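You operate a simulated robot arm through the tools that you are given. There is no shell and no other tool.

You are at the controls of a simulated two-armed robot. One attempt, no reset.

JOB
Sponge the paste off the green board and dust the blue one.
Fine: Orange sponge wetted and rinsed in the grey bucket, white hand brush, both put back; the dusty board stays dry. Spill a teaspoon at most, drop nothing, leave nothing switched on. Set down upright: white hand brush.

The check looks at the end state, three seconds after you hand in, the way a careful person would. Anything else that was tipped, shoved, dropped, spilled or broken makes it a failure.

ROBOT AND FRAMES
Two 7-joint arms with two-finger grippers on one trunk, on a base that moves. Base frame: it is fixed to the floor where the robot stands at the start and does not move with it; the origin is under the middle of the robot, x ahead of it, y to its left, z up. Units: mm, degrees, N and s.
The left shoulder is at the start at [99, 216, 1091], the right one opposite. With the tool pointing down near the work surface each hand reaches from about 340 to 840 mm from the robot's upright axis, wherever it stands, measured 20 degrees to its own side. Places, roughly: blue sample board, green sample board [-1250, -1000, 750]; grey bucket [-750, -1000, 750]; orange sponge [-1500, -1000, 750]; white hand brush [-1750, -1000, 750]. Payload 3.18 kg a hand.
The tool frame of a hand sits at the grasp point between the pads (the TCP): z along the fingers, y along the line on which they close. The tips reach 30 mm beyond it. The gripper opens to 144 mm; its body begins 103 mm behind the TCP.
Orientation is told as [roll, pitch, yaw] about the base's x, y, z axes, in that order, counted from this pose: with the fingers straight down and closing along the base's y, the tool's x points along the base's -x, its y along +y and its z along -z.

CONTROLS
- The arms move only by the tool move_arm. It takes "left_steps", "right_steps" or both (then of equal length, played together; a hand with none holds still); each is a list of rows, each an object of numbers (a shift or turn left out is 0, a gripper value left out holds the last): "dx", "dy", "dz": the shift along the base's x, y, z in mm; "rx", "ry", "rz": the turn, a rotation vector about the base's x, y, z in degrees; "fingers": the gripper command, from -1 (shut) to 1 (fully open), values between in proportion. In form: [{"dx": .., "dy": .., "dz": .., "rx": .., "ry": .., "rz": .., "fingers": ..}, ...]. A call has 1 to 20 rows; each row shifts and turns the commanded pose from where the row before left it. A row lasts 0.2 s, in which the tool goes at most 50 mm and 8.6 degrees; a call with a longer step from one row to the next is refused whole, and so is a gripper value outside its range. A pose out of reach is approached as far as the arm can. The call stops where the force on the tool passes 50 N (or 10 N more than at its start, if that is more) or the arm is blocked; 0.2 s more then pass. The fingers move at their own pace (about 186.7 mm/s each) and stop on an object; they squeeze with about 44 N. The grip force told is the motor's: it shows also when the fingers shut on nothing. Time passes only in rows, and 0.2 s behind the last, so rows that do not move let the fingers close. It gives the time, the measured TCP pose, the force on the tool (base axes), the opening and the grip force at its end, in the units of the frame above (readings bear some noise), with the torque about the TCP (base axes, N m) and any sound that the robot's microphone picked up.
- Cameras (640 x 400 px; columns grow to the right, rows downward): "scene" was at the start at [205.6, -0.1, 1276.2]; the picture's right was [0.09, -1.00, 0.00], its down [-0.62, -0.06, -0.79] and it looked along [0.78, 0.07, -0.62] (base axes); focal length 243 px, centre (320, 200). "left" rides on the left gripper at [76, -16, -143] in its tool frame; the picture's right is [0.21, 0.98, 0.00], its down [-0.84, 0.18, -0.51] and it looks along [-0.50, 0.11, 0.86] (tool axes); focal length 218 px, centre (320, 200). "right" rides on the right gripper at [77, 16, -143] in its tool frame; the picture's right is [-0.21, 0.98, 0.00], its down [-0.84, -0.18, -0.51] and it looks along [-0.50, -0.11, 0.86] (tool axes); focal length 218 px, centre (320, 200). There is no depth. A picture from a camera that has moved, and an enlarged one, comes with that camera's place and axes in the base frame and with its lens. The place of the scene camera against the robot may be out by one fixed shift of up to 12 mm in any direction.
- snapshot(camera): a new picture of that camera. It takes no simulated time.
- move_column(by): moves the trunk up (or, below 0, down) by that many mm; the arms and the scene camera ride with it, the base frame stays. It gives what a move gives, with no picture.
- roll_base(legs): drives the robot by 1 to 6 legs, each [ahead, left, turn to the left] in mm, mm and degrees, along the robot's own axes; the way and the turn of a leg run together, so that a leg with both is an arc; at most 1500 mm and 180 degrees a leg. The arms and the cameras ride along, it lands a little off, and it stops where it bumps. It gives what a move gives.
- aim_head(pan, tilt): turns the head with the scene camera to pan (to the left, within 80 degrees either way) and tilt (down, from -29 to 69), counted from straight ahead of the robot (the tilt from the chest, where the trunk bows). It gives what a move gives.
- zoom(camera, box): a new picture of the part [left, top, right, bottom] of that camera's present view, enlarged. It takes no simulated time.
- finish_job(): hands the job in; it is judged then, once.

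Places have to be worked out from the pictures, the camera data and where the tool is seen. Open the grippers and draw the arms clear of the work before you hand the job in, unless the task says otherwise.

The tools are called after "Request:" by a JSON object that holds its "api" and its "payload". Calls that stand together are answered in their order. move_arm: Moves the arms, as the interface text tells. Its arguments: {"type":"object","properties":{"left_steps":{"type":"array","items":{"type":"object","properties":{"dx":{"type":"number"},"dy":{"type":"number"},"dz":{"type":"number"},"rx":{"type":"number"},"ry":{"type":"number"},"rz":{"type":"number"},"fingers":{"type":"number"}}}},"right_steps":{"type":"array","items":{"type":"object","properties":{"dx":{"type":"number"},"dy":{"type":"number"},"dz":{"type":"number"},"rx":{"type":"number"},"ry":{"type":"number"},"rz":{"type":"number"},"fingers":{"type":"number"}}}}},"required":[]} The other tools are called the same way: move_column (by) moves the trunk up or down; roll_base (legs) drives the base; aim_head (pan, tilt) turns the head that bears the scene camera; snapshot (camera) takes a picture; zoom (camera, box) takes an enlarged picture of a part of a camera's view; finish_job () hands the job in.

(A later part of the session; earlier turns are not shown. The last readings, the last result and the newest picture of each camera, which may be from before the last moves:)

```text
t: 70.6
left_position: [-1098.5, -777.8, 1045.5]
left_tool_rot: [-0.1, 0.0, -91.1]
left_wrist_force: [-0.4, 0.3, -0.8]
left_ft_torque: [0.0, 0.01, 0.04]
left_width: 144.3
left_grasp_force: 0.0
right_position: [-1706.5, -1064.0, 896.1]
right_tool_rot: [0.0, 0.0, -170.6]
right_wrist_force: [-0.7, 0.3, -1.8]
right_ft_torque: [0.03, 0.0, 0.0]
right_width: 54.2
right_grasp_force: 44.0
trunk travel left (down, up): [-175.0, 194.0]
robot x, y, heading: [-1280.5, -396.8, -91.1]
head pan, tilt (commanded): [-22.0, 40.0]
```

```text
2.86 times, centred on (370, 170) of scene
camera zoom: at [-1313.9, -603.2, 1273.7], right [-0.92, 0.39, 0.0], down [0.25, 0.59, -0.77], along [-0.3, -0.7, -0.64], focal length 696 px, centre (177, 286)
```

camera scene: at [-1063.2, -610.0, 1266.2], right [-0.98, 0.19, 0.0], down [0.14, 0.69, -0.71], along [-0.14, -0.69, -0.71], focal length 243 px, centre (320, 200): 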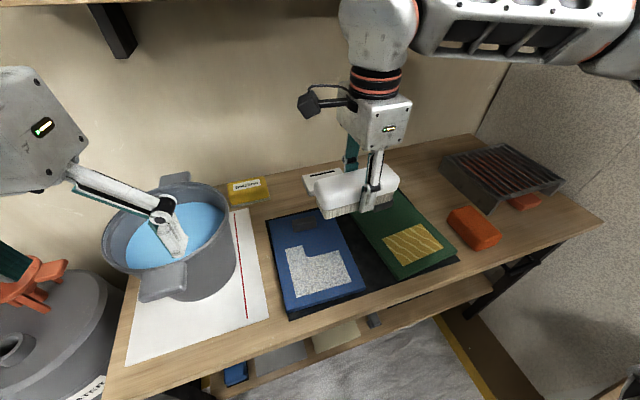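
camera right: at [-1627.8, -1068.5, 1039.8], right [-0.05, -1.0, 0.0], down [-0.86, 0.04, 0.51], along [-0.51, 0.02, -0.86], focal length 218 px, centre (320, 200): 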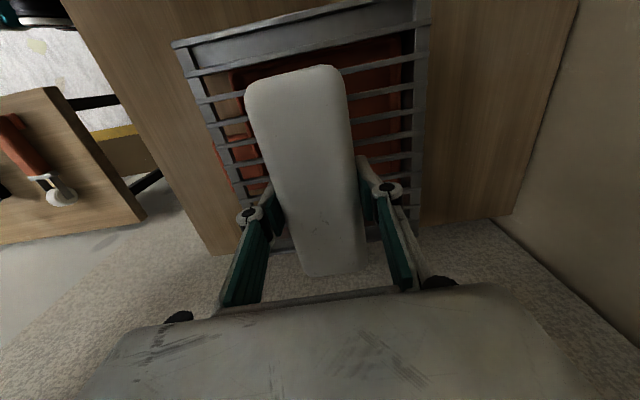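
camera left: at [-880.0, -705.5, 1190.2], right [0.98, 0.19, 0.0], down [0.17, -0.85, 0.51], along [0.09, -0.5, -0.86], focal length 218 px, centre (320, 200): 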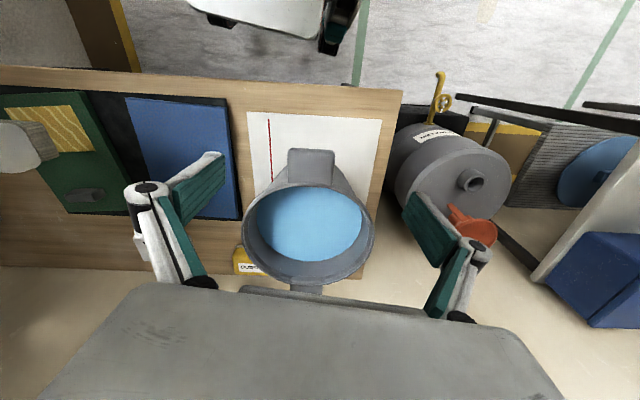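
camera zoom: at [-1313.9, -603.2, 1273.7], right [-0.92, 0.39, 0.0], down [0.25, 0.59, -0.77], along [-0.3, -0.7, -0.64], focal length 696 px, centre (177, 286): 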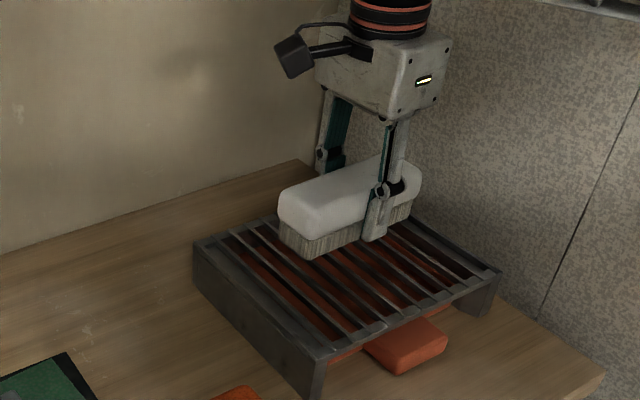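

It hangs right above the place it came from. I trim 4 mm in y and lower in stages until the bristles touch the slats.

Request:
{"api": "move_arm", "payload": {"right_steps": [{"dy": -4, "dx": -2}, {"dz": -15}, {"dz": -15}, {"dz": -4}, {}]}}

Request:
{"api": "move_arm", "payload": {"right_steps": [{"dz": -2}, {"dz": -2}, {}]}}

```text
t: 71.8
left_position: [-1099.6, -777.4, 1046.3]
left_tool_rot: [-0.1, 0.0, -91.0]
left_wrist_force: [-0.3, 0.1, -0.3]
left_ft_torque: [0.02, 0.01, -0.03]
left_width: 144.0
left_grasp_force: 0.1
right_position: [-1710.5, -1069.4, 862.3]
right_tool_rot: [0.0, 0.0, -170.6]
right_wrist_force: [0.0, 0.0, -1.7]
right_ft_torque: [-0.01, 0.0, -0.02]
right_width: 53.9
right_grasp_force: 44.0
trunk travel left (down, up): [-175.0, 194.0]
robot x, y, heading: [-1282.1, -400.1, -91.1]
head pan, tilt (commanded): [-22.0, 40.0]
```

```text
t: 72.6
left_position: [-1100.1, -776.8, 1046.9]
left_tool_rot: [-0.1, 0.0, -91.0]
left_wrist_force: [-0.4, -0.4, 0.1]
left_ft_torque: [-0.07, 0.0, 0.02]
left_width: 144.2
left_grasp_force: 0.0
right_position: [-1709.9, -1071.3, 861.2]
right_tool_rot: [0.0, 0.0, -170.6]
right_wrist_force: [0.7, -0.2, -2.6]
right_ft_torque: [-0.01, 0.03, 0.0]
right_width: 54.4
right_grasp_force: 43.9
trunk travel left (down, up): [-175.0, 194.0]
robot x, y, heading: [-1281.3, -398.9, -90.8]
head pan, tilt (commanded): [-22.0, 40.0]
```

Request:
{"api": "move_arm", "payload": {"right_steps": [{"dz": -1.5}, {"dz": -1.5}, {}]}}

Request:
{"api": "move_arm", "payload": {"right_steps": [{"dz": -1}, {"dz": -1}, {}]}}

```text
t: 73.4
left_position: [-1099.5, -776.9, 1045.7]
left_tool_rot: [-0.1, 0.1, -91.1]
left_wrist_force: [0.0, 0.7, -0.7]
left_ft_torque: [0.0, 0.02, 0.03]
left_width: 144.0
left_grasp_force: 0.0
right_position: [-1710.1, -1071.9, 857.6]
right_tool_rot: [-0.1, -0.1, -170.6]
right_wrist_force: [-1.8, 0.8, 3.1]
right_ft_torque: [0.05, 0.25, 0.01]
right_width: 53.9
right_grasp_force: 43.9
trunk travel left (down, up): [-175.0, 194.0]
robot x, y, heading: [-1277.0, -400.7, -91.1]
head pan, tilt (commanded): [-22.0, 40.0]
```

```text
t: 74.2
left_position: [-1098.8, -776.9, 1048.2]
left_tool_rot: [-0.1, -0.2, -91.0]
left_wrist_force: [-0.2, 0.2, 0.5]
left_ft_torque: [-0.01, 0.0, -0.01]
left_width: 144.2
left_grasp_force: 0.0
right_position: [-1710.0, -1071.5, 856.7]
right_tool_rot: [0.2, 0.0, -170.7]
right_wrist_force: [-4.6, -6.0, 16.4]
right_ft_torque: [0.32, -0.12, 0.07]
right_width: 54.1
right_grasp_force: 43.8
trunk travel left (down, up): [-175.0, 194.0]
robot x, y, heading: [-1281.2, -396.6, -91.1]
head pan, tilt (commanded): [-22.0, 40.0]
```

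The bristles rest on the slats at z≈857. I ease off 1.5 mm, open the fingers gently, then fully.

Request:
{"api": "move_arm", "payload": {"right_steps": [{"dz": 1}, {"dz": 0.5}, {"fingers": -0.15}, {"fingers": 0.0}, {"fingers": 0.3}, {"fingers": 0.9}, {}]}}

Request:
{"api": "snapshot", "payload": {"camera": "right"}}

Request:
{"api": "zoom", "payload": {"camera": "scene", "box": [300, 100, 440, 240]}}

```text
t: 75.8
left_position: [-1098.9, -777.1, 1046.1]
left_tool_rot: [-0.1, 0.0, -91.0]
left_wrist_force: [-0.1, 0.5, 0.4]
left_ft_torque: [-0.01, 0.0, 0.01]
left_width: 144.4
left_grasp_force: 0.1
right_position: [-1710.7, -1070.7, 856.9]
right_tool_rot: [0.0, 0.1, -170.6]
right_wrist_force: [0.9, 0.1, 0.5]
right_ft_torque: [-0.01, 0.01, 0.02]
right_width: 136.9
right_grasp_force: 0.0
trunk travel left (down, up): [-175.0, 194.0]
robot x, y, heading: [-1281.7, -400.0, -91.1]
head pan, tilt (commanded): [-22.0, 40.0]
```

```text
taken
camera right: at [-1631.9, -1075.0, 999.6], right [-0.05, -1.0, 0.0], down [-0.86, 0.04, 0.51], along [-0.51, 0.02, -0.86], focal length 218 px, centre (320, 200)
```

right: 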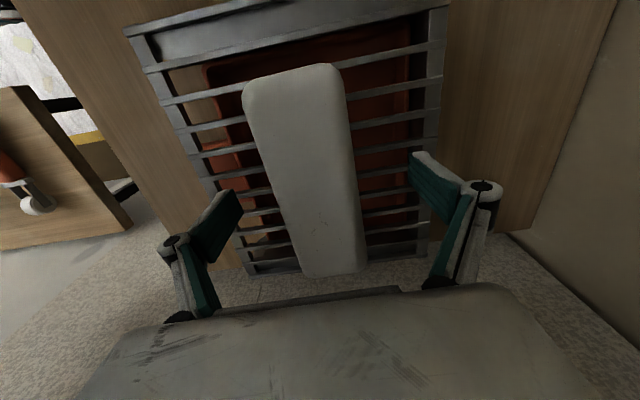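

```text
2.86 times, centred on (370, 170) of scene
camera zoom: at [-1313.9, -603.6, 1273.5], right [-0.92, 0.39, 0.0], down [0.25, 0.59, -0.77], along [-0.3, -0.7, -0.64], focal length 696 px, centre (177, 286)
```

zoom: 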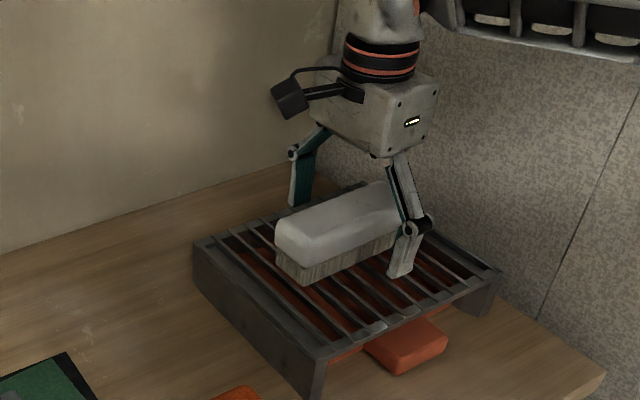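

The brush stands upright on the rack where it was. I raise the hand clear, then carry it back over the sponge while turning the fingers to close along x.

Request:
{"api": "move_arm", "payload": {"right_steps": [{"dz": 20, "fingers": 1}, {"dz": 25}, {"dx": 5, "dy": 16, "dz": 6, "rz": 8}, {"dx": 10, "dy": 16, "dz": 6, "rz": 8}, {"dx": 20, "dy": 16, "dz": 6, "rz": 8}, {"dx": 20, "dy": 16, "dz": 6, "rz": 8}, {"dx": 25, "dy": 16, "dz": 6, "rz": 8}, {"dx": 25, "dy": 16, "dz": 6, "rz": 8}, {"dx": 25, "dy": 16, "dz": 6, "rz": 8}, {"dx": 25, "dy": 16, "dz": 6, "rz": 8}, {"dx": 20, "dy": 16, "dz": 6, "rz": 8}, {"dx": 20, "dy": 16, "dz": 6, "rz": 8}, {}]}}

Request:
{"api": "snapshot", "payload": {"camera": "right"}}

Request:
{"api": "snapshot", "payload": {"camera": "scene"}}

Request:
{"api": "snapshot", "payload": {"camera": "left"}}

```text
t: 78.6
left_position: [-1099.4, -776.9, 1046.8]
left_tool_rot: [-0.1, 0.1, -90.9]
left_wrist_force: [-0.1, -0.3, -1.1]
left_ft_torque: [0.0, -0.05, 0.02]
left_width: 144.3
left_grasp_force: 0.0
right_position: [-1517.8, -910.5, 959.8]
right_tool_rot: [0.0, 0.1, -90.5]
right_wrist_force: [0.6, 0.1, 0.5]
right_ft_torque: [0.04, 0.0, 0.01]
right_width: 144.1
right_grasp_force: 0.0
trunk travel left (down, up): [-175.0, 194.0]
robot x, y, heading: [-1279.8, -399.2, -91.0]
head pan, tilt (commanded): [-22.0, 40.0]
```

```text
taken
camera right: at [-1500.3, -834.7, 1103.9], right [0.98, -0.22, 0.0], down [-0.19, -0.84, 0.51], along [-0.11, -0.49, -0.86], focal length 218 px, centre (320, 200)
```

right: 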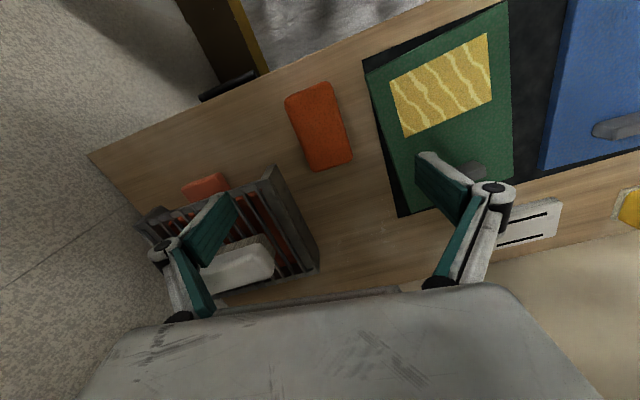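

```text
taken
camera scene: at [-1314.1, -603.7, 1273.4], right [-0.92, 0.39, 0.0], down [0.25, 0.59, -0.77], along [-0.3, -0.7, -0.64], focal length 243 px, centre (320, 200)
```

scene: 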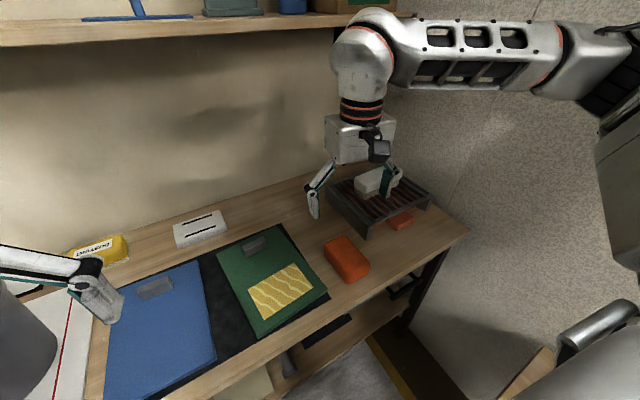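

```text
taken
camera left: at [-1113.8, -700.6, 1190.2], right [0.98, 0.19, 0.0], down [0.17, -0.85, 0.51], along [0.1, -0.5, -0.86], focal length 218 px, centre (320, 200)
```

left: 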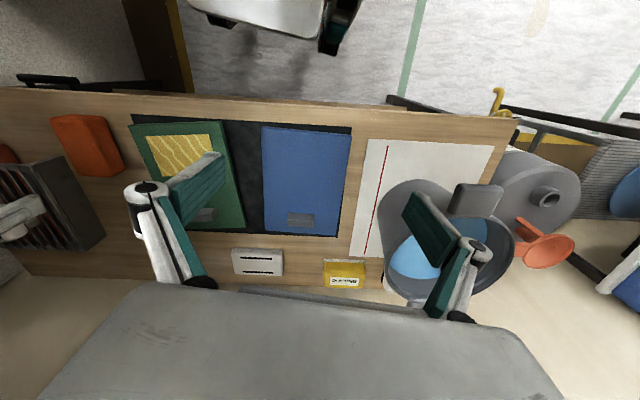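

The sponge is clear in the right camera. I enlarge it to fix its place and angle.

Request:
{"api": "zoom", "payload": {"camera": "right", "box": [260, 60, 380, 190]}}

Request:
{"api": "zoom", "payload": {"camera": "left", "box": [20, 90, 150, 200]}}

Request:
{"api": "zoom", "payload": {"camera": "scene", "box": [290, 210, 400, 300]}}

```text
3.08 times, centred on (320, 125) of right
camera zoom: at [-1500.3, -834.7, 1103.9], right [0.98, -0.22, 0.0], down [-0.19, -0.84, 0.51], along [-0.11, -0.49, -0.86], focal length 672 px, centre (320, 431)
```

zoom: 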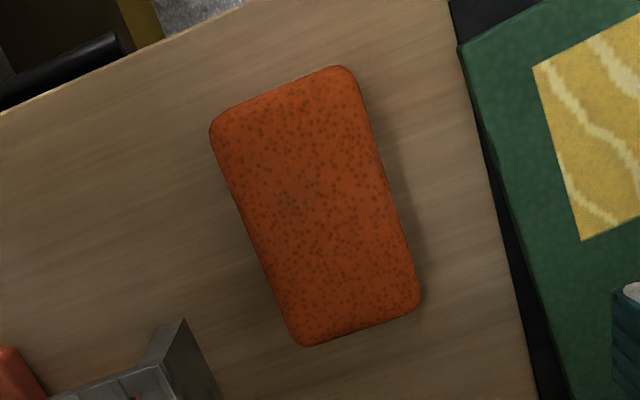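

```text
3.64 times, centred on (85, 145) of left
camera zoom: at [-1113.8, -700.6, 1190.2], right [0.98, 0.19, 0.0], down [0.17, -0.85, 0.51], along [0.1, -0.5, -0.86], focal length 794 px, centre (1174, 400)
```

zoom: 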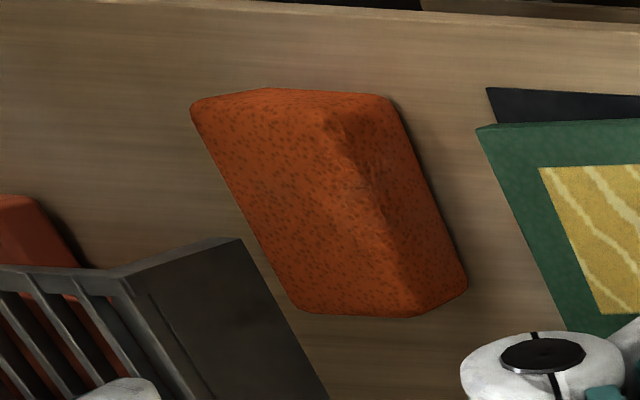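

```text
4.44 times, centred on (345, 255) of scene
camera zoom: at [-1314.1, -603.7, 1273.4], right [-0.92, 0.39, 0.0], down [0.25, 0.59, -0.77], along [-0.3, -0.7, -0.64], focal length 1082 px, centre (209, -44)
```

zoom: 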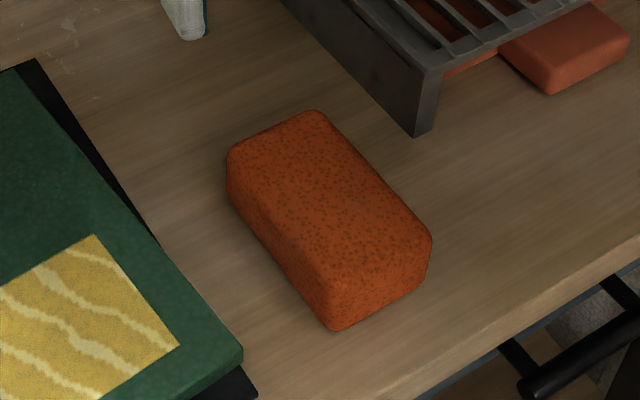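

Sponge: about 62 × 108 × 40 mm, centre [-1516, -908], turned +8.5°. I rotate the hand +9°, descend with the tips about 14 mm above the bench, and look.

Request:
{"api": "move_arm", "payload": {"right_steps": [{"dx": 1, "dy": 1, "rz": 5}, {"dx": 1, "dy": 2, "rz": 4}, {"dz": -40}, {"dz": -40}, {"dz": -40}, {"dz": -30}, {"dz": -12}, {}]}}

Request:
{"api": "snapshot", "payload": {"camera": "right"}}

Request:
{"api": "zoom", "payload": {"camera": "scene", "box": [270, 190, 410, 310]}}

```text
t: 80.4
left_position: [-1099.2, -775.5, 1046.5]
left_tool_rot: [-0.1, 0.0, -91.0]
left_wrist_force: [0.4, -0.6, -0.1]
left_ft_torque: [0.0, 0.01, 0.03]
left_width: 143.9
left_grasp_force: 0.0
right_position: [-1514.7, -907.8, 799.4]
right_tool_rot: [0.0, 0.1, -81.6]
right_wrist_force: [0.6, -0.5, -0.6]
right_ft_torque: [0.02, 0.0, -0.01]
right_width: 143.9
right_grasp_force: 0.0
trunk travel left (down, up): [-175.0, 194.0]
robot x, y, heading: [-1280.0, -398.6, -91.2]
head pan, tilt (commanded): [-22.0, 40.0]
```

```text
taken
camera right: at [-1508.6, -830.7, 943.4], right [1.0, -0.06, 0.0], down [-0.05, -0.86, 0.51], along [-0.03, -0.51, -0.86], focal length 218 px, centre (320, 200)
```

right: 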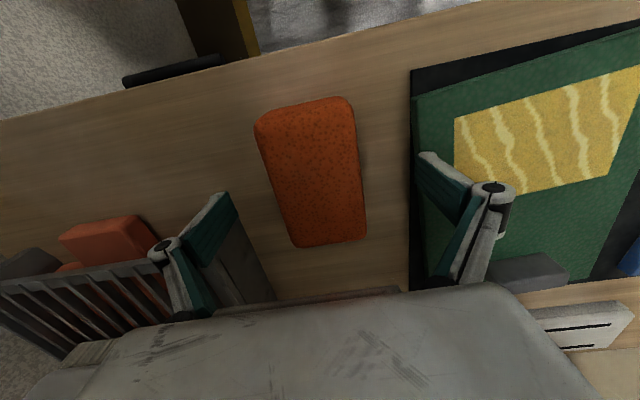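

```text
3.33 times, centred on (340, 250) of scene
camera zoom: at [-1313.9, -603.5, 1273.6], right [-0.92, 0.39, 0.0], down [0.25, 0.59, -0.77], along [-0.3, -0.7, -0.64], focal length 812 px, centre (253, 33)
```

zoom: 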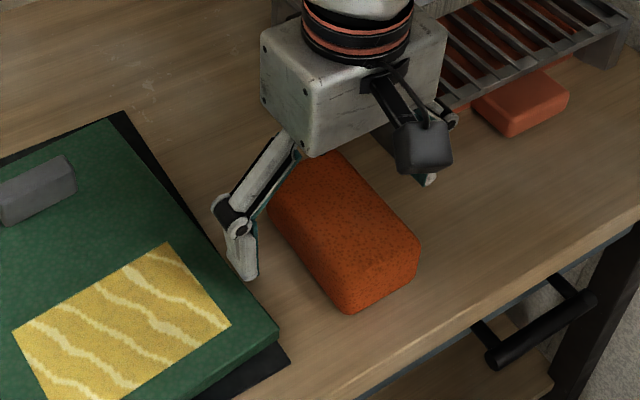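

The right fingertip is over the green board's edge at this width, so I first narrow the fingers to about 92 mm, then go down the last few millimetres.

Request:
{"api": "move_arm", "payload": {"right_steps": [{"dz": 5, "fingers": 0.28}, {}, {}, {"dz": -6}, {"dz": -6}, {}]}}

Request:
{"api": "snapshot", "payload": {"camera": "right"}}

Request:
{"api": "zoom", "payload": {"camera": "scene", "box": [270, 190, 410, 310]}}

```text
t: 81.8
left_position: [-1098.3, -776.8, 1045.8]
left_tool_rot: [-0.1, 0.0, -91.0]
left_wrist_force: [0.5, 0.4, 0.4]
left_ft_torque: [0.01, 0.0, 0.03]
left_width: 143.7
left_grasp_force: 0.0
right_position: [-1512.4, -909.2, 792.5]
right_tool_rot: [0.0, 0.1, -81.6]
right_wrist_force: [0.4, 0.3, -0.3]
right_ft_torque: [-0.01, -0.01, 0.02]
right_width: 92.1
right_grasp_force: 0.1
trunk travel left (down, up): [-175.0, 194.0]
robot x, y, heading: [-1282.3, -400.3, -91.0]
head pan, tilt (commanded): [-22.0, 40.0]
```

```text
taken
camera right: at [-1507.5, -831.2, 936.4], right [1.0, -0.06, 0.0], down [-0.05, -0.86, 0.51], along [-0.03, -0.51, -0.86], focal length 218 px, centre (320, 200)
```

right: 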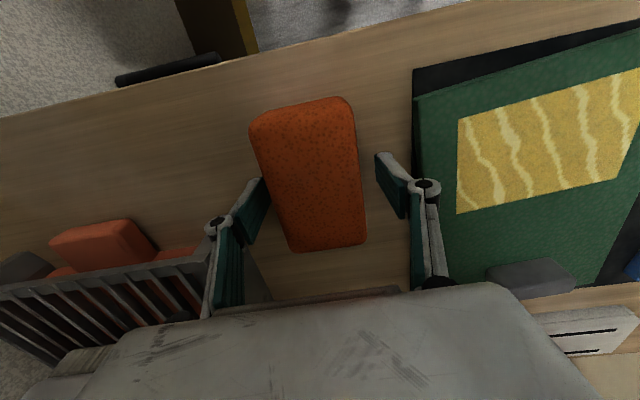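

```text
3.33 times, centred on (340, 250) of scene
camera zoom: at [-1313.9, -603.5, 1273.5], right [-0.92, 0.39, 0.0], down [0.25, 0.59, -0.77], along [-0.3, -0.7, -0.64], focal length 812 px, centre (253, 33)
```

zoom: 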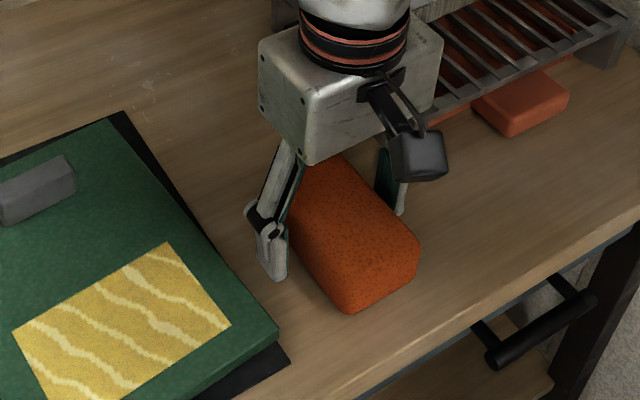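

Fingers straddle the sponge well. I close gently to about 52 mm first to see how it yields.

Request:
{"api": "move_arm", "payload": {"right_steps": [{"fingers": -0.05}, {"fingers": -0.2}, {"fingers": -0.28}, {}, {}]}}

Request:
{"api": "snapshot", "payload": {"camera": "right"}}

```text
t: 83.0
left_position: [-1099.4, -777.5, 1047.6]
left_tool_rot: [-0.1, 0.0, -91.0]
left_wrist_force: [-0.4, 0.1, 0.1]
left_ft_torque: [0.01, 0.03, 0.0]
left_width: 144.0
left_grasp_force: 0.1
right_position: [-1511.2, -908.6, 792.3]
right_tool_rot: [0.0, 0.0, -81.6]
right_wrist_force: [0.1, -0.4, 1.9]
right_ft_torque: [-0.04, 0.07, -0.02]
right_width: 64.5
right_grasp_force: 43.8
trunk travel left (down, up): [-175.0, 194.0]
robot x, y, heading: [-1279.6, -400.1, -91.2]
head pan, tilt (commanded): [-22.0, 40.0]
```

```text
taken
camera right: at [-1507.4, -831.1, 936.6], right [1.0, -0.06, 0.0], down [-0.05, -0.86, 0.51], along [-0.03, -0.51, -0.86], focal length 218 px, centre (320, 200)
```

right: 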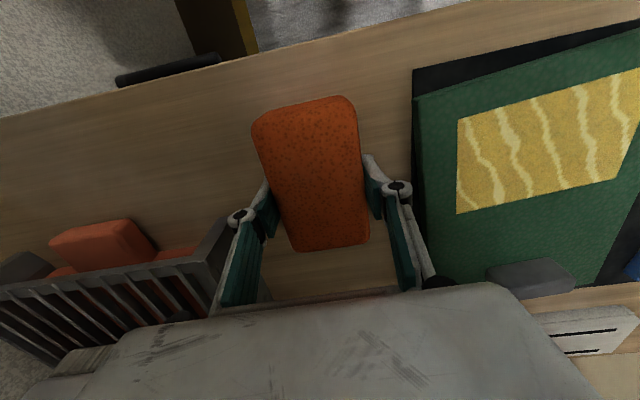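

The sponge is stiff in the grip (64.5 mm, 44 N). Its rest pose is TCP [-1512, -909, 792], yaw -81.6. I lift it a little, check, then raise it; the sponge is dry now so passing over the boards is harmless.

Request:
{"api": "move_arm", "payload": {"right_steps": [{"dz": 10}, {"dz": 20}, {"dz": 30}, {}]}}

Request:
{"api": "zoom", "payload": {"camera": "scene", "box": [270, 170, 410, 310]}}

```text
t: 84.0
left_position: [-1099.1, -778.1, 1046.0]
left_tool_rot: [-0.1, 0.0, -90.9]
left_wrist_force: [-0.5, 0.4, 1.2]
left_ft_torque: [0.0, -0.01, 0.03]
left_width: 144.3
left_grasp_force: 0.1
right_position: [-1514.7, -907.6, 854.1]
right_tool_rot: [0.0, 0.0, -81.6]
right_wrist_force: [0.0, -1.0, -1.1]
right_ft_torque: [0.05, 0.02, 0.03]
right_width: 64.7
right_grasp_force: 44.3
trunk travel left (down, up): [-175.0, 194.0]
robot x, y, heading: [-1278.1, -395.6, -91.2]
head pan, tilt (commanded): [-22.0, 40.0]
```

```text
2.86 times, centred on (340, 240) of scene
camera zoom: at [-1314.0, -604.0, 1273.3], right [-0.92, 0.39, 0.0], down [0.25, 0.59, -0.77], along [-0.3, -0.7, -0.64], focal length 696 px, centre (263, 86)
```

zoom: 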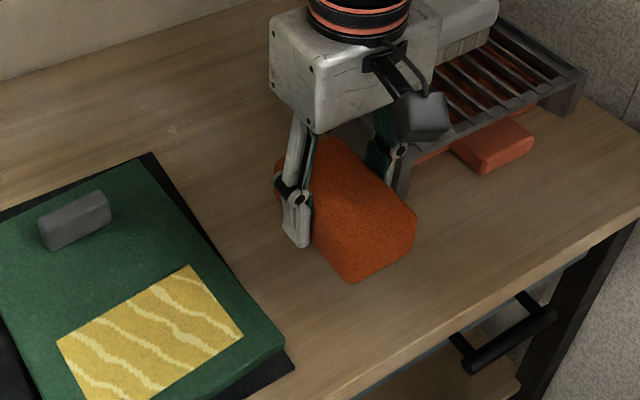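

The sponge is held securely. I raise it to z≈1030 and move the left hand outward so it will not be over the bucket, then drive left to x≈-850.

Request:
{"api": "move_arm", "payload": {"right_steps": [{"dz": 45}, {"dz": 45}, {"dz": 45}, {"dz": 42}, {"dx": 30}], "left_steps": [{"dx": 40, "dz": 10}, {"dx": 40, "dz": 10}, {"dx": 40, "dz": 10}, {"dx": 40, "dz": 10}, {"dx": 30, "dz": 10}]}}

Request:
{"api": "aim_head", "payload": {"pan": 10, "tilt": 45}}

Request:
{"api": "snapshot", "payload": {"camera": "scene"}}

Request:
{"api": "snapshot", "payload": {"camera": "left"}}

```text
t: 85.2
left_position: [-921.5, -773.2, 1089.3]
left_tool_rot: [-0.2, 0.0, -91.0]
left_wrist_force: [-0.4, 0.2, 1.2]
left_ft_torque: [-0.04, 0.07, -0.05]
left_width: 144.0
left_grasp_force: 0.0
left hand out of reach, approached as far as the arm can: row 5
right_position: [-1485.9, -907.8, 1030.2]
right_tool_rot: [-0.1, 0.3, -81.6]
right_wrist_force: [0.8, -0.1, -1.1]
right_ft_torque: [0.01, 0.02, 0.0]
right_width: 64.7
right_grasp_force: 43.7
trunk travel left (down, up): [-175.0, 194.0]
robot x, y, heading: [-1278.8, -397.8, -91.1]
head pan, tilt (commanded): [-22.0, 40.0]
```

```text
t: 86.2
left_position: [-922.9, -772.8, 1088.9]
left_tool_rot: [-0.1, 0.2, -90.9]
left_wrist_force: [0.4, 0.8, 1.4]
left_ft_torque: [0.02, 0.0, 0.01]
left_width: 144.1
left_grasp_force: 0.1
right_position: [-1487.8, -907.7, 1030.4]
right_tool_rot: [0.0, 0.1, -81.6]
right_wrist_force: [-0.5, -0.5, 0.0]
right_ft_torque: [-0.03, 0.0, 0.0]
right_width: 64.8
right_grasp_force: 43.3
trunk travel left (down, up): [-175.0, 194.0]
robot x, y, heading: [-1281.1, -398.4, -91.1]
head pan, tilt (commanded): [10.0, 45.0]
```

```text
taken
camera scene: at [-1268.1, -605.7, 1266.3], right [-0.99, -0.15, 0.0], down [-0.11, 0.7, -0.71], along [0.11, -0.7, -0.71], focal length 243 px, centre (320, 200)
```

scene: 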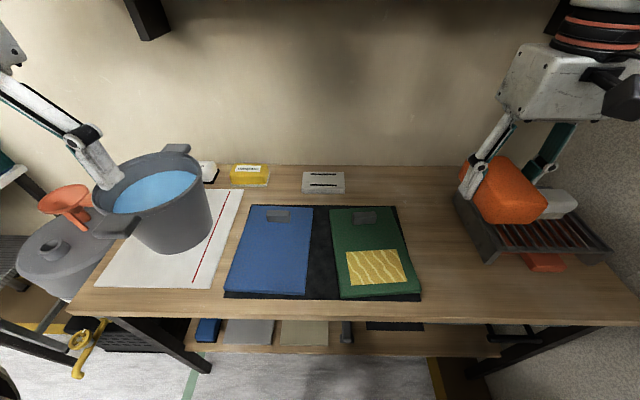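

```text
taken
camera left: at [-938.5, -696.2, 1232.9], right [0.98, 0.19, 0.0], down [0.17, -0.85, 0.5], along [0.1, -0.49, -0.86], focal length 218 px, centre (320, 200)
```

left: 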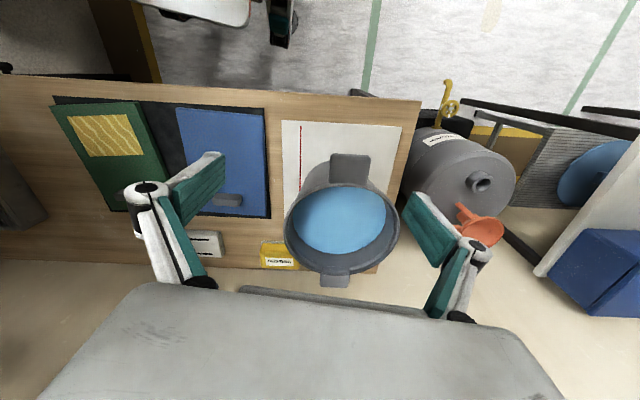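

The way is clear: bucket rim centre about [-857, -915]. I drive left about 430 mm so the bucket is in front of the robot.

Request:
{"api": "roll_base", "payload": {"legs": [[0, 420, 0]]}}

Request:
{"api": "aim_head", "payload": {"pan": 0, "tilt": 50}}

Request:
{"api": "snapshot", "payload": {"camera": "scene"}}

Request:
{"api": "snapshot", "payload": {"camera": "right"}}

Request:
{"api": "snapshot", "payload": {"camera": "left"}}

```text
t: 90.4
left_position: [-506.2, -776.4, 1091.1]
left_tool_rot: [-0.1, 0.1, -90.6]
left_wrist_force: [0.3, -0.2, -0.2]
left_ft_torque: [0.02, 0.02, 0.04]
left_width: 144.0
left_grasp_force: 0.1
right_position: [-1069.7, -915.9, 1032.1]
right_tool_rot: [0.0, 0.1, -81.2]
right_wrist_force: [-0.9, -0.1, -1.4]
right_ft_torque: [0.0, -0.02, 0.02]
right_width: 64.7
right_grasp_force: 43.9
trunk travel left (down, up): [-175.0, 194.0]
robot x, y, heading: [-865.9, -407.2, -90.8]
head pan, tilt (commanded): [10.0, 45.0]
```

```text
t: 91.1
left_position: [-506.3, -776.6, 1090.1]
left_tool_rot: [0.0, 0.1, -90.7]
left_wrist_force: [0.7, -0.2, 0.1]
left_ft_torque: [0.0, -0.02, -0.02]
left_width: 144.0
left_grasp_force: 0.0
right_position: [-1070.6, -915.5, 1031.8]
right_tool_rot: [-0.1, 0.1, -81.2]
right_wrist_force: [-0.9, -0.1, -1.1]
right_ft_torque: [0.0, 0.0, 0.02]
right_width: 64.8
right_grasp_force: 43.5
trunk travel left (down, up): [-175.0, 194.0]
robot x, y, heading: [-865.7, -407.6, -91.0]
head pan, tilt (commanded): [0.0, 50.0]
```

```text
taken
camera scene: at [-866.7, -609.3, 1259.4], right [-1.0, 0.01, 0.0], down [0.01, 0.77, -0.64], along [-0.01, -0.64, -0.77], focal length 243 px, centre (320, 200)
```

scene: 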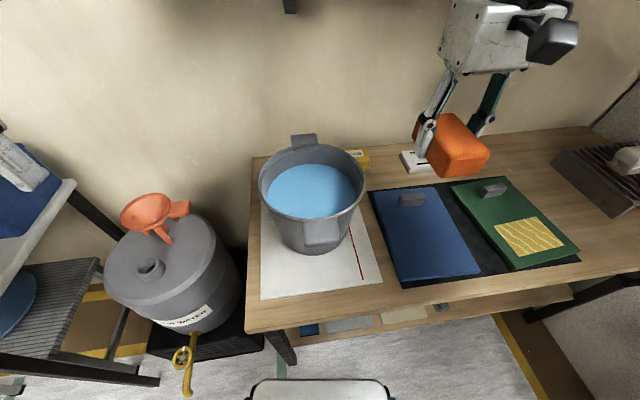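

```text
taken
camera right: at [-1065.0, -838.2, 1175.4], right [1.0, -0.06, 0.0], down [-0.05, -0.86, 0.51], along [-0.03, -0.51, -0.86], focal length 218 px, centre (320, 200)
```

right: 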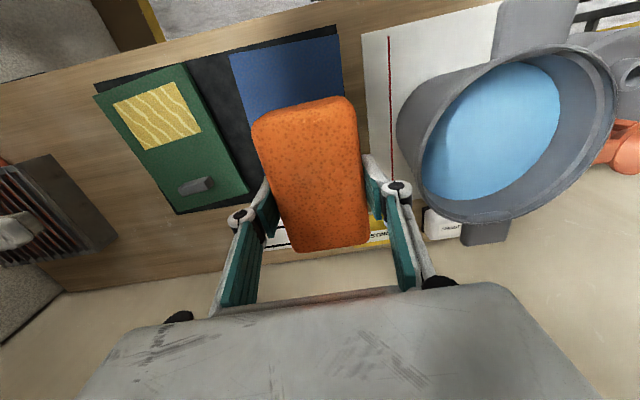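

```text
taken
camera left: at [-522.2, -700.3, 1233.8], right [0.98, 0.2, 0.0], down [0.17, -0.84, 0.51], along [0.1, -0.5, -0.86], focal length 218 px, centre (320, 200)
```

left: 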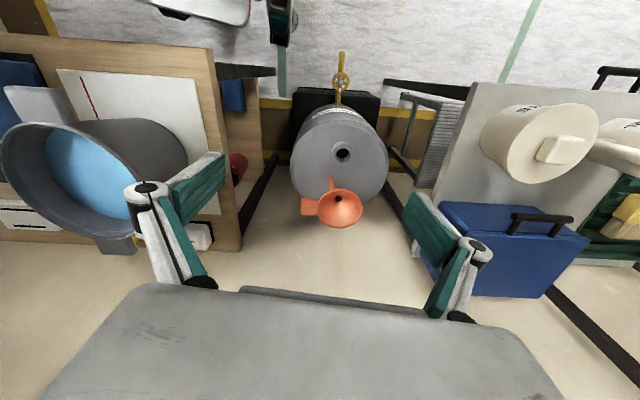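

The bucket's rim is about [-858, -912] by the wrist cameras (the scene camera reads ~25 mm too far in y). I move the sponge over it, still high, and look down the hand.

Request:
{"api": "move_arm", "payload": {"right_steps": [{"dx": 42, "dz": 4}, {"dx": 42, "dz": 4}, {"dx": 42}, {"dx": 43}, {"dx": 43, "dy": 3}, {}]}}

Request:
{"api": "snapshot", "payload": {"camera": "right"}}

Request:
{"api": "snapshot", "payload": {"camera": "scene"}}

Request:
{"api": "snapshot", "payload": {"camera": "left"}}

```text
t: 92.5
left_position: [-508.6, -778.5, 1090.1]
left_tool_rot: [0.0, 0.0, -90.6]
left_wrist_force: [0.2, -0.7, 0.8]
left_ft_torque: [0.01, -0.02, 0.03]
left_width: 144.1
left_grasp_force: 0.1
right_position: [-858.6, -916.0, 1040.1]
right_tool_rot: [0.0, 0.1, -81.3]
right_wrist_force: [-0.3, 0.2, -0.3]
right_ft_torque: [-0.05, -0.02, 0.02]
right_width: 64.7
right_grasp_force: 44.1
trunk travel left (down, up): [-175.0, 194.0]
robot x, y, heading: [-868.1, -407.2, -90.9]
head pan, tilt (commanded): [0.0, 50.0]
```

```text
taken
camera right: at [-853.1, -838.0, 1183.5], right [1.0, -0.06, 0.0], down [-0.05, -0.86, 0.51], along [-0.03, -0.51, -0.86], focal length 218 px, centre (320, 200)
```

right: 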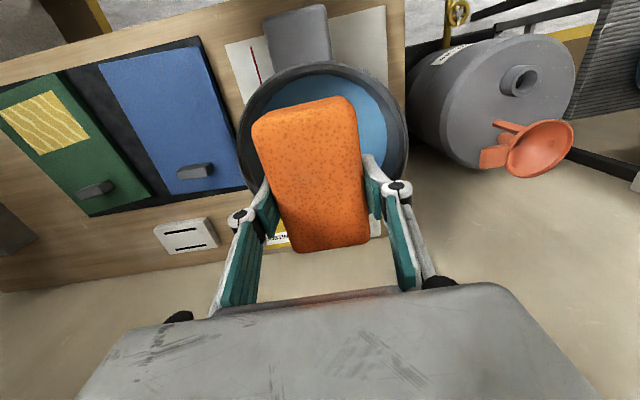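

```text
taken
camera scene: at [-867.7, -609.3, 1259.3], right [-1.0, 0.01, 0.0], down [0.01, 0.77, -0.64], along [-0.01, -0.64, -0.77], focal length 243 px, centre (320, 200)
```

scene: 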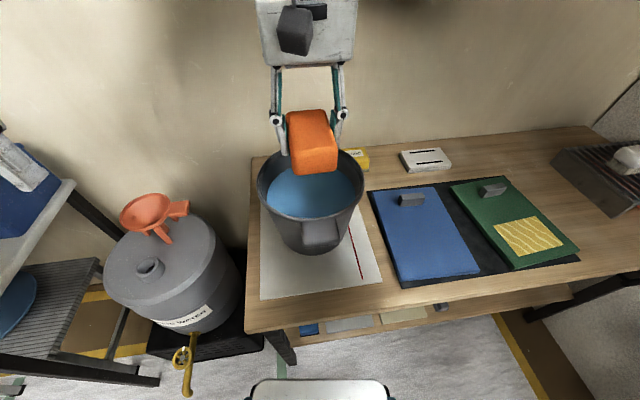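

```text
taken
camera left: at [-523.3, -700.3, 1234.0], right [0.98, 0.2, 0.0], down [0.17, -0.84, 0.51], along [0.1, -0.5, -0.86], focal length 218 px, centre (320, 200)
```

left: 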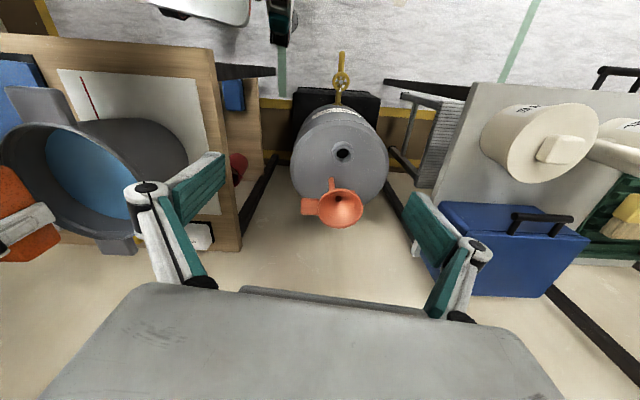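

By rim edges the bucket centre is about [-855, -924], diameter ~195 mm. I shift slightly and lower the sponge to just above the rim.

Request:
{"api": "move_arm", "payload": {"right_steps": [{"dx": 3, "dy": -6}, {"dz": -25}, {"dz": -25}, {"dz": -10}, {}]}}

Request:
{"api": "snapshot", "payload": {"camera": "right"}}

Request:
{"api": "zoom", "payload": {"camera": "scene", "box": [230, 80, 400, 270]}}

Request:
{"api": "zoom", "payload": {"camera": "left", "box": [0, 60, 240, 270]}}

```text
t: 93.7
left_position: [-506.9, -777.6, 1090.7]
left_tool_rot: [-0.1, 0.1, -90.6]
left_wrist_force: [-0.9, -0.2, 0.7]
left_ft_torque: [-0.01, -0.01, 0.03]
left_width: 144.1
left_grasp_force: 0.1
right_position: [-855.1, -921.4, 977.8]
right_tool_rot: [0.0, 0.1, -81.3]
right_wrist_force: [0.2, 0.4, -0.1]
right_ft_torque: [-0.02, -0.03, 0.01]
right_width: 64.3
right_grasp_force: 43.9
trunk travel left (down, up): [-175.0, 194.0]
robot x, y, heading: [-867.3, -405.2, -91.0]
head pan, tilt (commanded): [0.0, 50.0]
```

```text
taken
camera right: at [-850.3, -842.5, 1122.7], right [1.0, -0.06, 0.0], down [-0.05, -0.86, 0.51], along [-0.03, -0.51, -0.86], focal length 218 px, centre (320, 200)
```

right: 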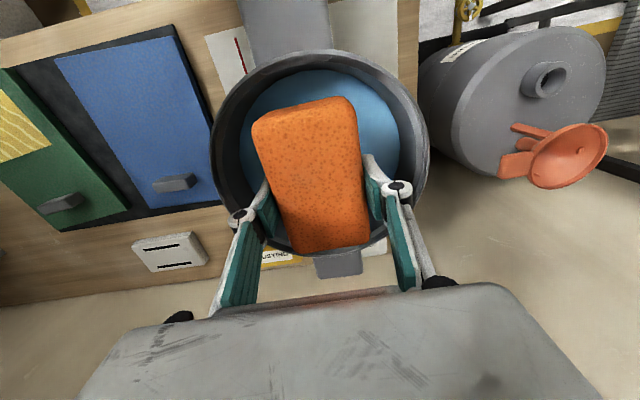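

```text
2.11 times, centred on (315, 175) of scene
camera zoom: at [-866.7, -609.2, 1259.4], right [-1.0, 0.01, 0.0], down [0.01, 0.77, -0.64], along [-0.01, -0.64, -0.77], focal length 512 px, centre (330, 253)
```

zoom: 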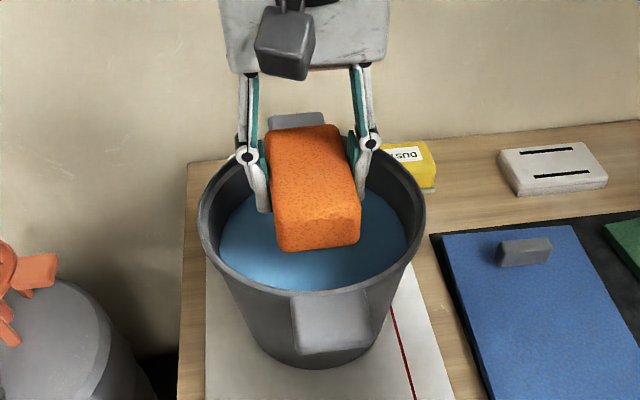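

```text
1.90 times, centred on (120, 165) of left
camera zoom: at [-522.2, -700.2, 1233.8], right [0.98, 0.2, 0.0], down [0.17, -0.84, 0.51], along [0.1, -0.5, -0.86], focal length 416 px, centre (701, 267)
```

zoom: 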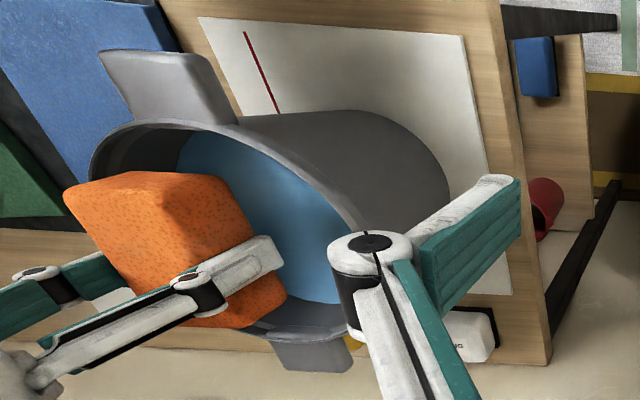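

The sponge is centred above the bucket; the water lies about 45 mm below the rim (z≈887). I lower it slowly into the water.

Request:
{"api": "move_arm", "payload": {"right_steps": [{"dy": -4, "dz": -10}, {"dz": -10}, {"dz": -10}, {"dz": -8}, {"dz": -8}, {"dz": -8}, {"dz": -8}, {"dz": -8}, {}]}}

Request:
{"api": "zoom", "payload": {"camera": "scene", "box": [230, 80, 400, 270]}}

Request:
{"api": "snapshot", "payload": {"camera": "right"}}

```text
t: 95.7
left_position: [-506.5, -777.8, 1090.3]
left_tool_rot: [-0.1, 0.0, -90.7]
left_wrist_force: [0.3, 0.5, -0.5]
left_ft_torque: [0.01, 0.0, 0.04]
left_width: 144.1
left_grasp_force: 0.1
right_position: [-854.3, -923.0, 911.0]
right_tool_rot: [-0.1, 0.1, -81.1]
right_wrist_force: [0.4, -0.3, -0.1]
right_ft_torque: [0.0, 0.0, -0.01]
right_width: 64.4
right_grasp_force: 43.9
trunk travel left (down, up): [-175.0, 194.0]
robot x, y, heading: [-866.1, -406.3, -90.9]
head pan, tilt (commanded): [0.0, 50.0]
```

```text
2.11 times, centred on (315, 175) of scene
camera zoom: at [-866.7, -609.2, 1259.4], right [-1.0, 0.01, 0.0], down [0.01, 0.77, -0.64], along [-0.01, -0.64, -0.77], focal length 512 px, centre (330, 253)
```

zoom: 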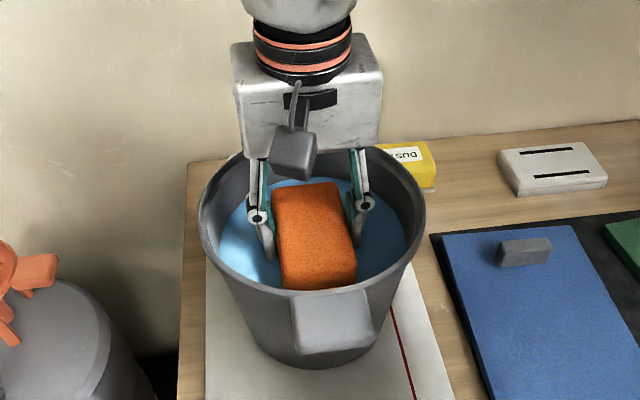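

```text
taken
camera right: at [-850.0, -845.4, 1054.1], right [1.0, -0.06, 0.0], down [-0.05, -0.86, 0.51], along [-0.03, -0.51, -0.86], focal length 218 px, centre (320, 200)
```

right: 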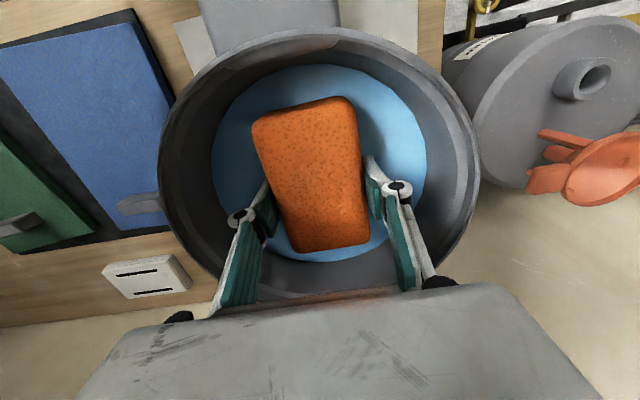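

The sponge's lower part should be meeting the water. I go on down about 25 mm so that it is submerged and let it soak.

Request:
{"api": "move_arm", "payload": {"right_steps": [{"dz": -8}, {"dz": -8}, {"dz": -8}, {}, {}, {}]}}

Request:
{"api": "zoom", "payload": {"camera": "scene", "box": [230, 80, 400, 270]}}

Request:
{"api": "zoom", "payload": {"camera": "right", "box": [150, 20, 490, 310]}}

```text
t: 97.1
left_position: [-508.1, -776.8, 1090.0]
left_tool_rot: [-0.1, 0.0, -90.6]
left_wrist_force: [0.5, 0.0, 0.2]
left_ft_torque: [0.0, 0.0, -0.01]
left_width: 144.0
left_grasp_force: 0.1
right_position: [-854.4, -923.6, 887.1]
right_tool_rot: [0.1, 0.1, -81.2]
right_wrist_force: [-0.2, 0.6, -0.5]
right_ft_torque: [-0.05, -0.02, 0.03]
right_width: 64.3
right_grasp_force: 43.8
trunk travel left (down, up): [-175.0, 194.0]
robot x, y, heading: [-867.3, -407.8, -91.0]
head pan, tilt (commanded): [0.0, 50.0]
```

```text
2.11 times, centred on (315, 175) of scene
camera zoom: at [-866.7, -609.3, 1259.3], right [-1.0, 0.01, 0.0], down [0.01, 0.77, -0.64], along [-0.01, -0.64, -0.77], focal length 512 px, centre (330, 253)
```

zoom: 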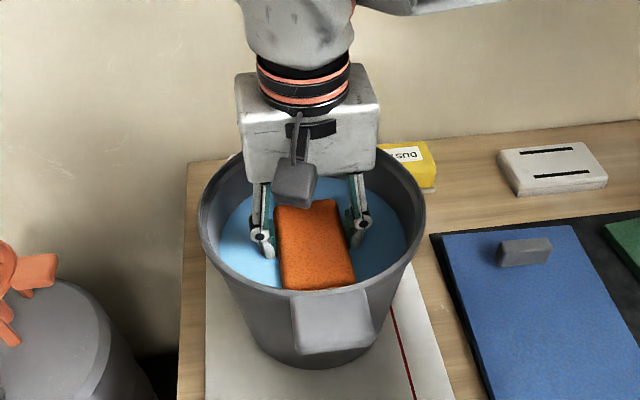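

```text
1.38 times, centred on (320, 165) of right
camera zoom: at [-849.6, -845.8, 1030.5], right [1.0, -0.06, 0.0], down [-0.05, -0.86, 0.51], along [-0.03, -0.51, -0.86], focal length 301 px, centre (320, 248)
```

zoom: 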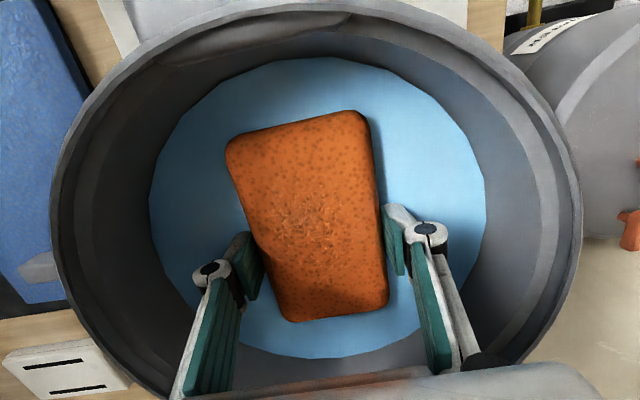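

The sponge is nearly flush with the water. I go 12 mm deeper and ease the grip a touch (not letting go) so it can take up water.

Request:
{"api": "move_arm", "payload": {"right_steps": [{"dz": -6}, {"dz": -6}, {"fingers": -0.14}, {}, {}, {}]}}

Request:
{"api": "zoom", "payload": {"camera": "right", "box": [150, 20, 490, 310]}}

```text
t: 98.5
left_position: [-507.2, -776.7, 1090.2]
left_tool_rot: [-0.1, 0.0, -90.7]
left_wrist_force: [0.0, -0.1, -0.2]
left_ft_torque: [-0.05, -0.01, 0.0]
left_width: 144.2
left_grasp_force: 0.0
right_position: [-855.1, -923.1, 874.2]
right_tool_rot: [0.0, 0.2, -81.1]
right_wrist_force: [-0.1, 0.2, 0.0]
right_ft_torque: [0.04, 0.01, 0.01]
right_width: 64.7
right_grasp_force: 44.1
trunk travel left (down, up): [-175.0, 194.0]
robot x, y, heading: [-864.9, -410.9, -90.6]
head pan, tilt (commanded): [0.0, 50.0]
```

```text
1.38 times, centred on (320, 165) of right
camera zoom: at [-849.9, -845.1, 1018.5], right [1.0, -0.06, 0.0], down [-0.05, -0.86, 0.51], along [-0.03, -0.51, -0.86], focal length 301 px, centre (320, 248)
```

zoom: 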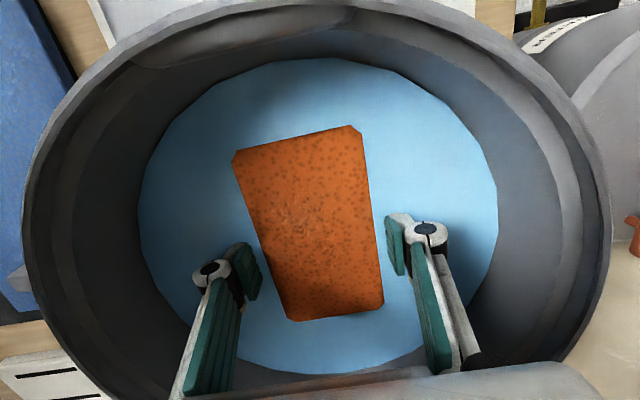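

The sponge is just under the surface. I leave it a moment, then raise it above the water but still inside the bucket and look for dripping.

Request:
{"api": "move_arm", "payload": {"right_steps": [{"dz": -4}, {}, {}, {}, {"dz": 8}, {"dz": 10}, {"dz": 10}, {"dz": 10}, {"dz": 10}, {"dz": 6}, {}, {}]}}

Request:
{"api": "zoom", "payload": {"camera": "scene", "box": [230, 80, 400, 270]}}

Request:
{"api": "zoom", "payload": {"camera": "right", "box": [150, 20, 490, 310]}}

```text
t: 101.1
left_position: [-506.5, -776.8, 1090.4]
left_tool_rot: [-0.1, 0.0, -90.6]
left_wrist_force: [0.8, 0.2, -0.6]
left_ft_torque: [0.03, 0.03, 0.01]
left_width: 144.1
left_grasp_force: 0.1
right_position: [-855.5, -921.2, 922.8]
right_tool_rot: [0.0, 0.1, -81.3]
right_wrist_force: [-0.4, 0.0, -0.6]
right_ft_torque: [0.04, -0.04, -0.02]
right_width: 64.8
right_grasp_force: 44.1
trunk travel left (down, up): [-175.0, 194.0]
robot x, y, heading: [-867.9, -411.1, -90.8]
head pan, tilt (commanded): [0.0, 50.0]
```

```text
2.11 times, centred on (315, 175) of scene
camera zoom: at [-866.7, -609.3, 1259.3], right [-1.0, 0.01, 0.0], down [0.01, 0.77, -0.64], along [-0.01, -0.64, -0.77], focal length 512 px, centre (330, 253)
```

zoom: 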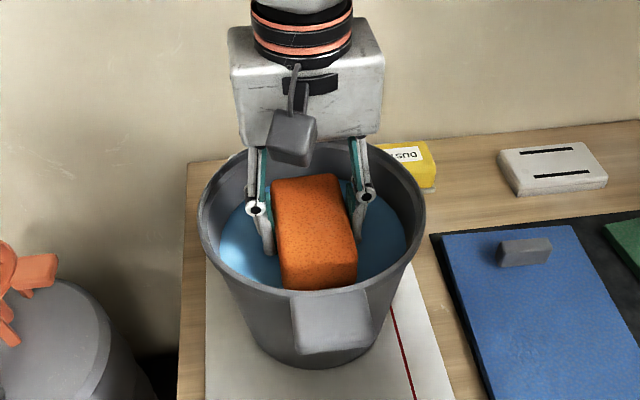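

```text
1.38 times, centred on (320, 165) of right
camera zoom: at [-850.1, -843.6, 1066.2], right [1.0, -0.06, 0.0], down [-0.05, -0.86, 0.51], along [-0.03, -0.51, -0.86], focal length 301 px, centre (320, 248)
```

zoom: 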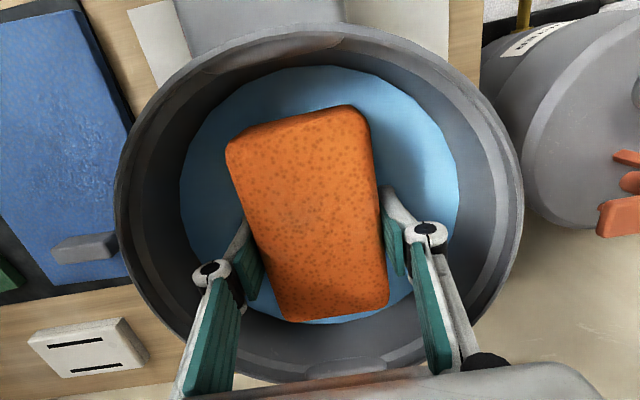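

The sponge looks no darker and no heavier, so under full squeeze it may have taken up little water. I dip it again and ease the finger command in small steps, watching grip force and width.

Request:
{"api": "move_arm", "payload": {"right_steps": [{"dz": -10}, {"dz": -10}, {"dz": -10}, {"dz": -10}, {"dz": -10}, {"fingers": -0.12}, {}, {}]}}

Request:
{"api": "move_arm", "payload": {"right_steps": [{"fingers": -0.11}, {}, {}]}}

```text
t: 102.9
left_position: [-506.3, -777.6, 1090.5]
left_tool_rot: [-0.1, 0.0, -90.6]
left_wrist_force: [-1.4, 0.4, 0.2]
left_ft_torque: [0.01, 0.01, 0.01]
left_width: 144.0
left_grasp_force: 0.1
right_position: [-857.3, -923.0, 873.0]
right_tool_rot: [0.0, 0.1, -81.3]
right_wrist_force: [-0.3, 0.6, -0.5]
right_ft_torque: [0.02, -0.02, 0.01]
right_width: 64.7
right_grasp_force: 44.2
trunk travel left (down, up): [-175.0, 194.0]
robot x, y, heading: [-867.2, -409.2, -90.8]
head pan, tilt (commanded): [0.0, 50.0]
```

```text
t: 103.7
left_position: [-507.5, -776.6, 1091.1]
left_tool_rot: [-0.1, -0.1, -90.6]
left_wrist_force: [0.0, -0.2, -0.2]
left_ft_torque: [-0.01, 0.0, -0.01]
left_width: 144.1
left_grasp_force: 0.1
right_position: [-855.9, -922.6, 873.3]
right_tool_rot: [-0.1, 0.2, -81.2]
right_wrist_force: [0.6, 0.4, 0.3]
right_ft_torque: [-0.01, -0.03, 0.0]
right_width: 65.4
right_grasp_force: 1.2
trunk travel left (down, up): [-175.0, 194.0]
robot x, y, heading: [-864.3, -406.5, -90.8]
head pan, tilt (commanded): [0.0, 50.0]
```

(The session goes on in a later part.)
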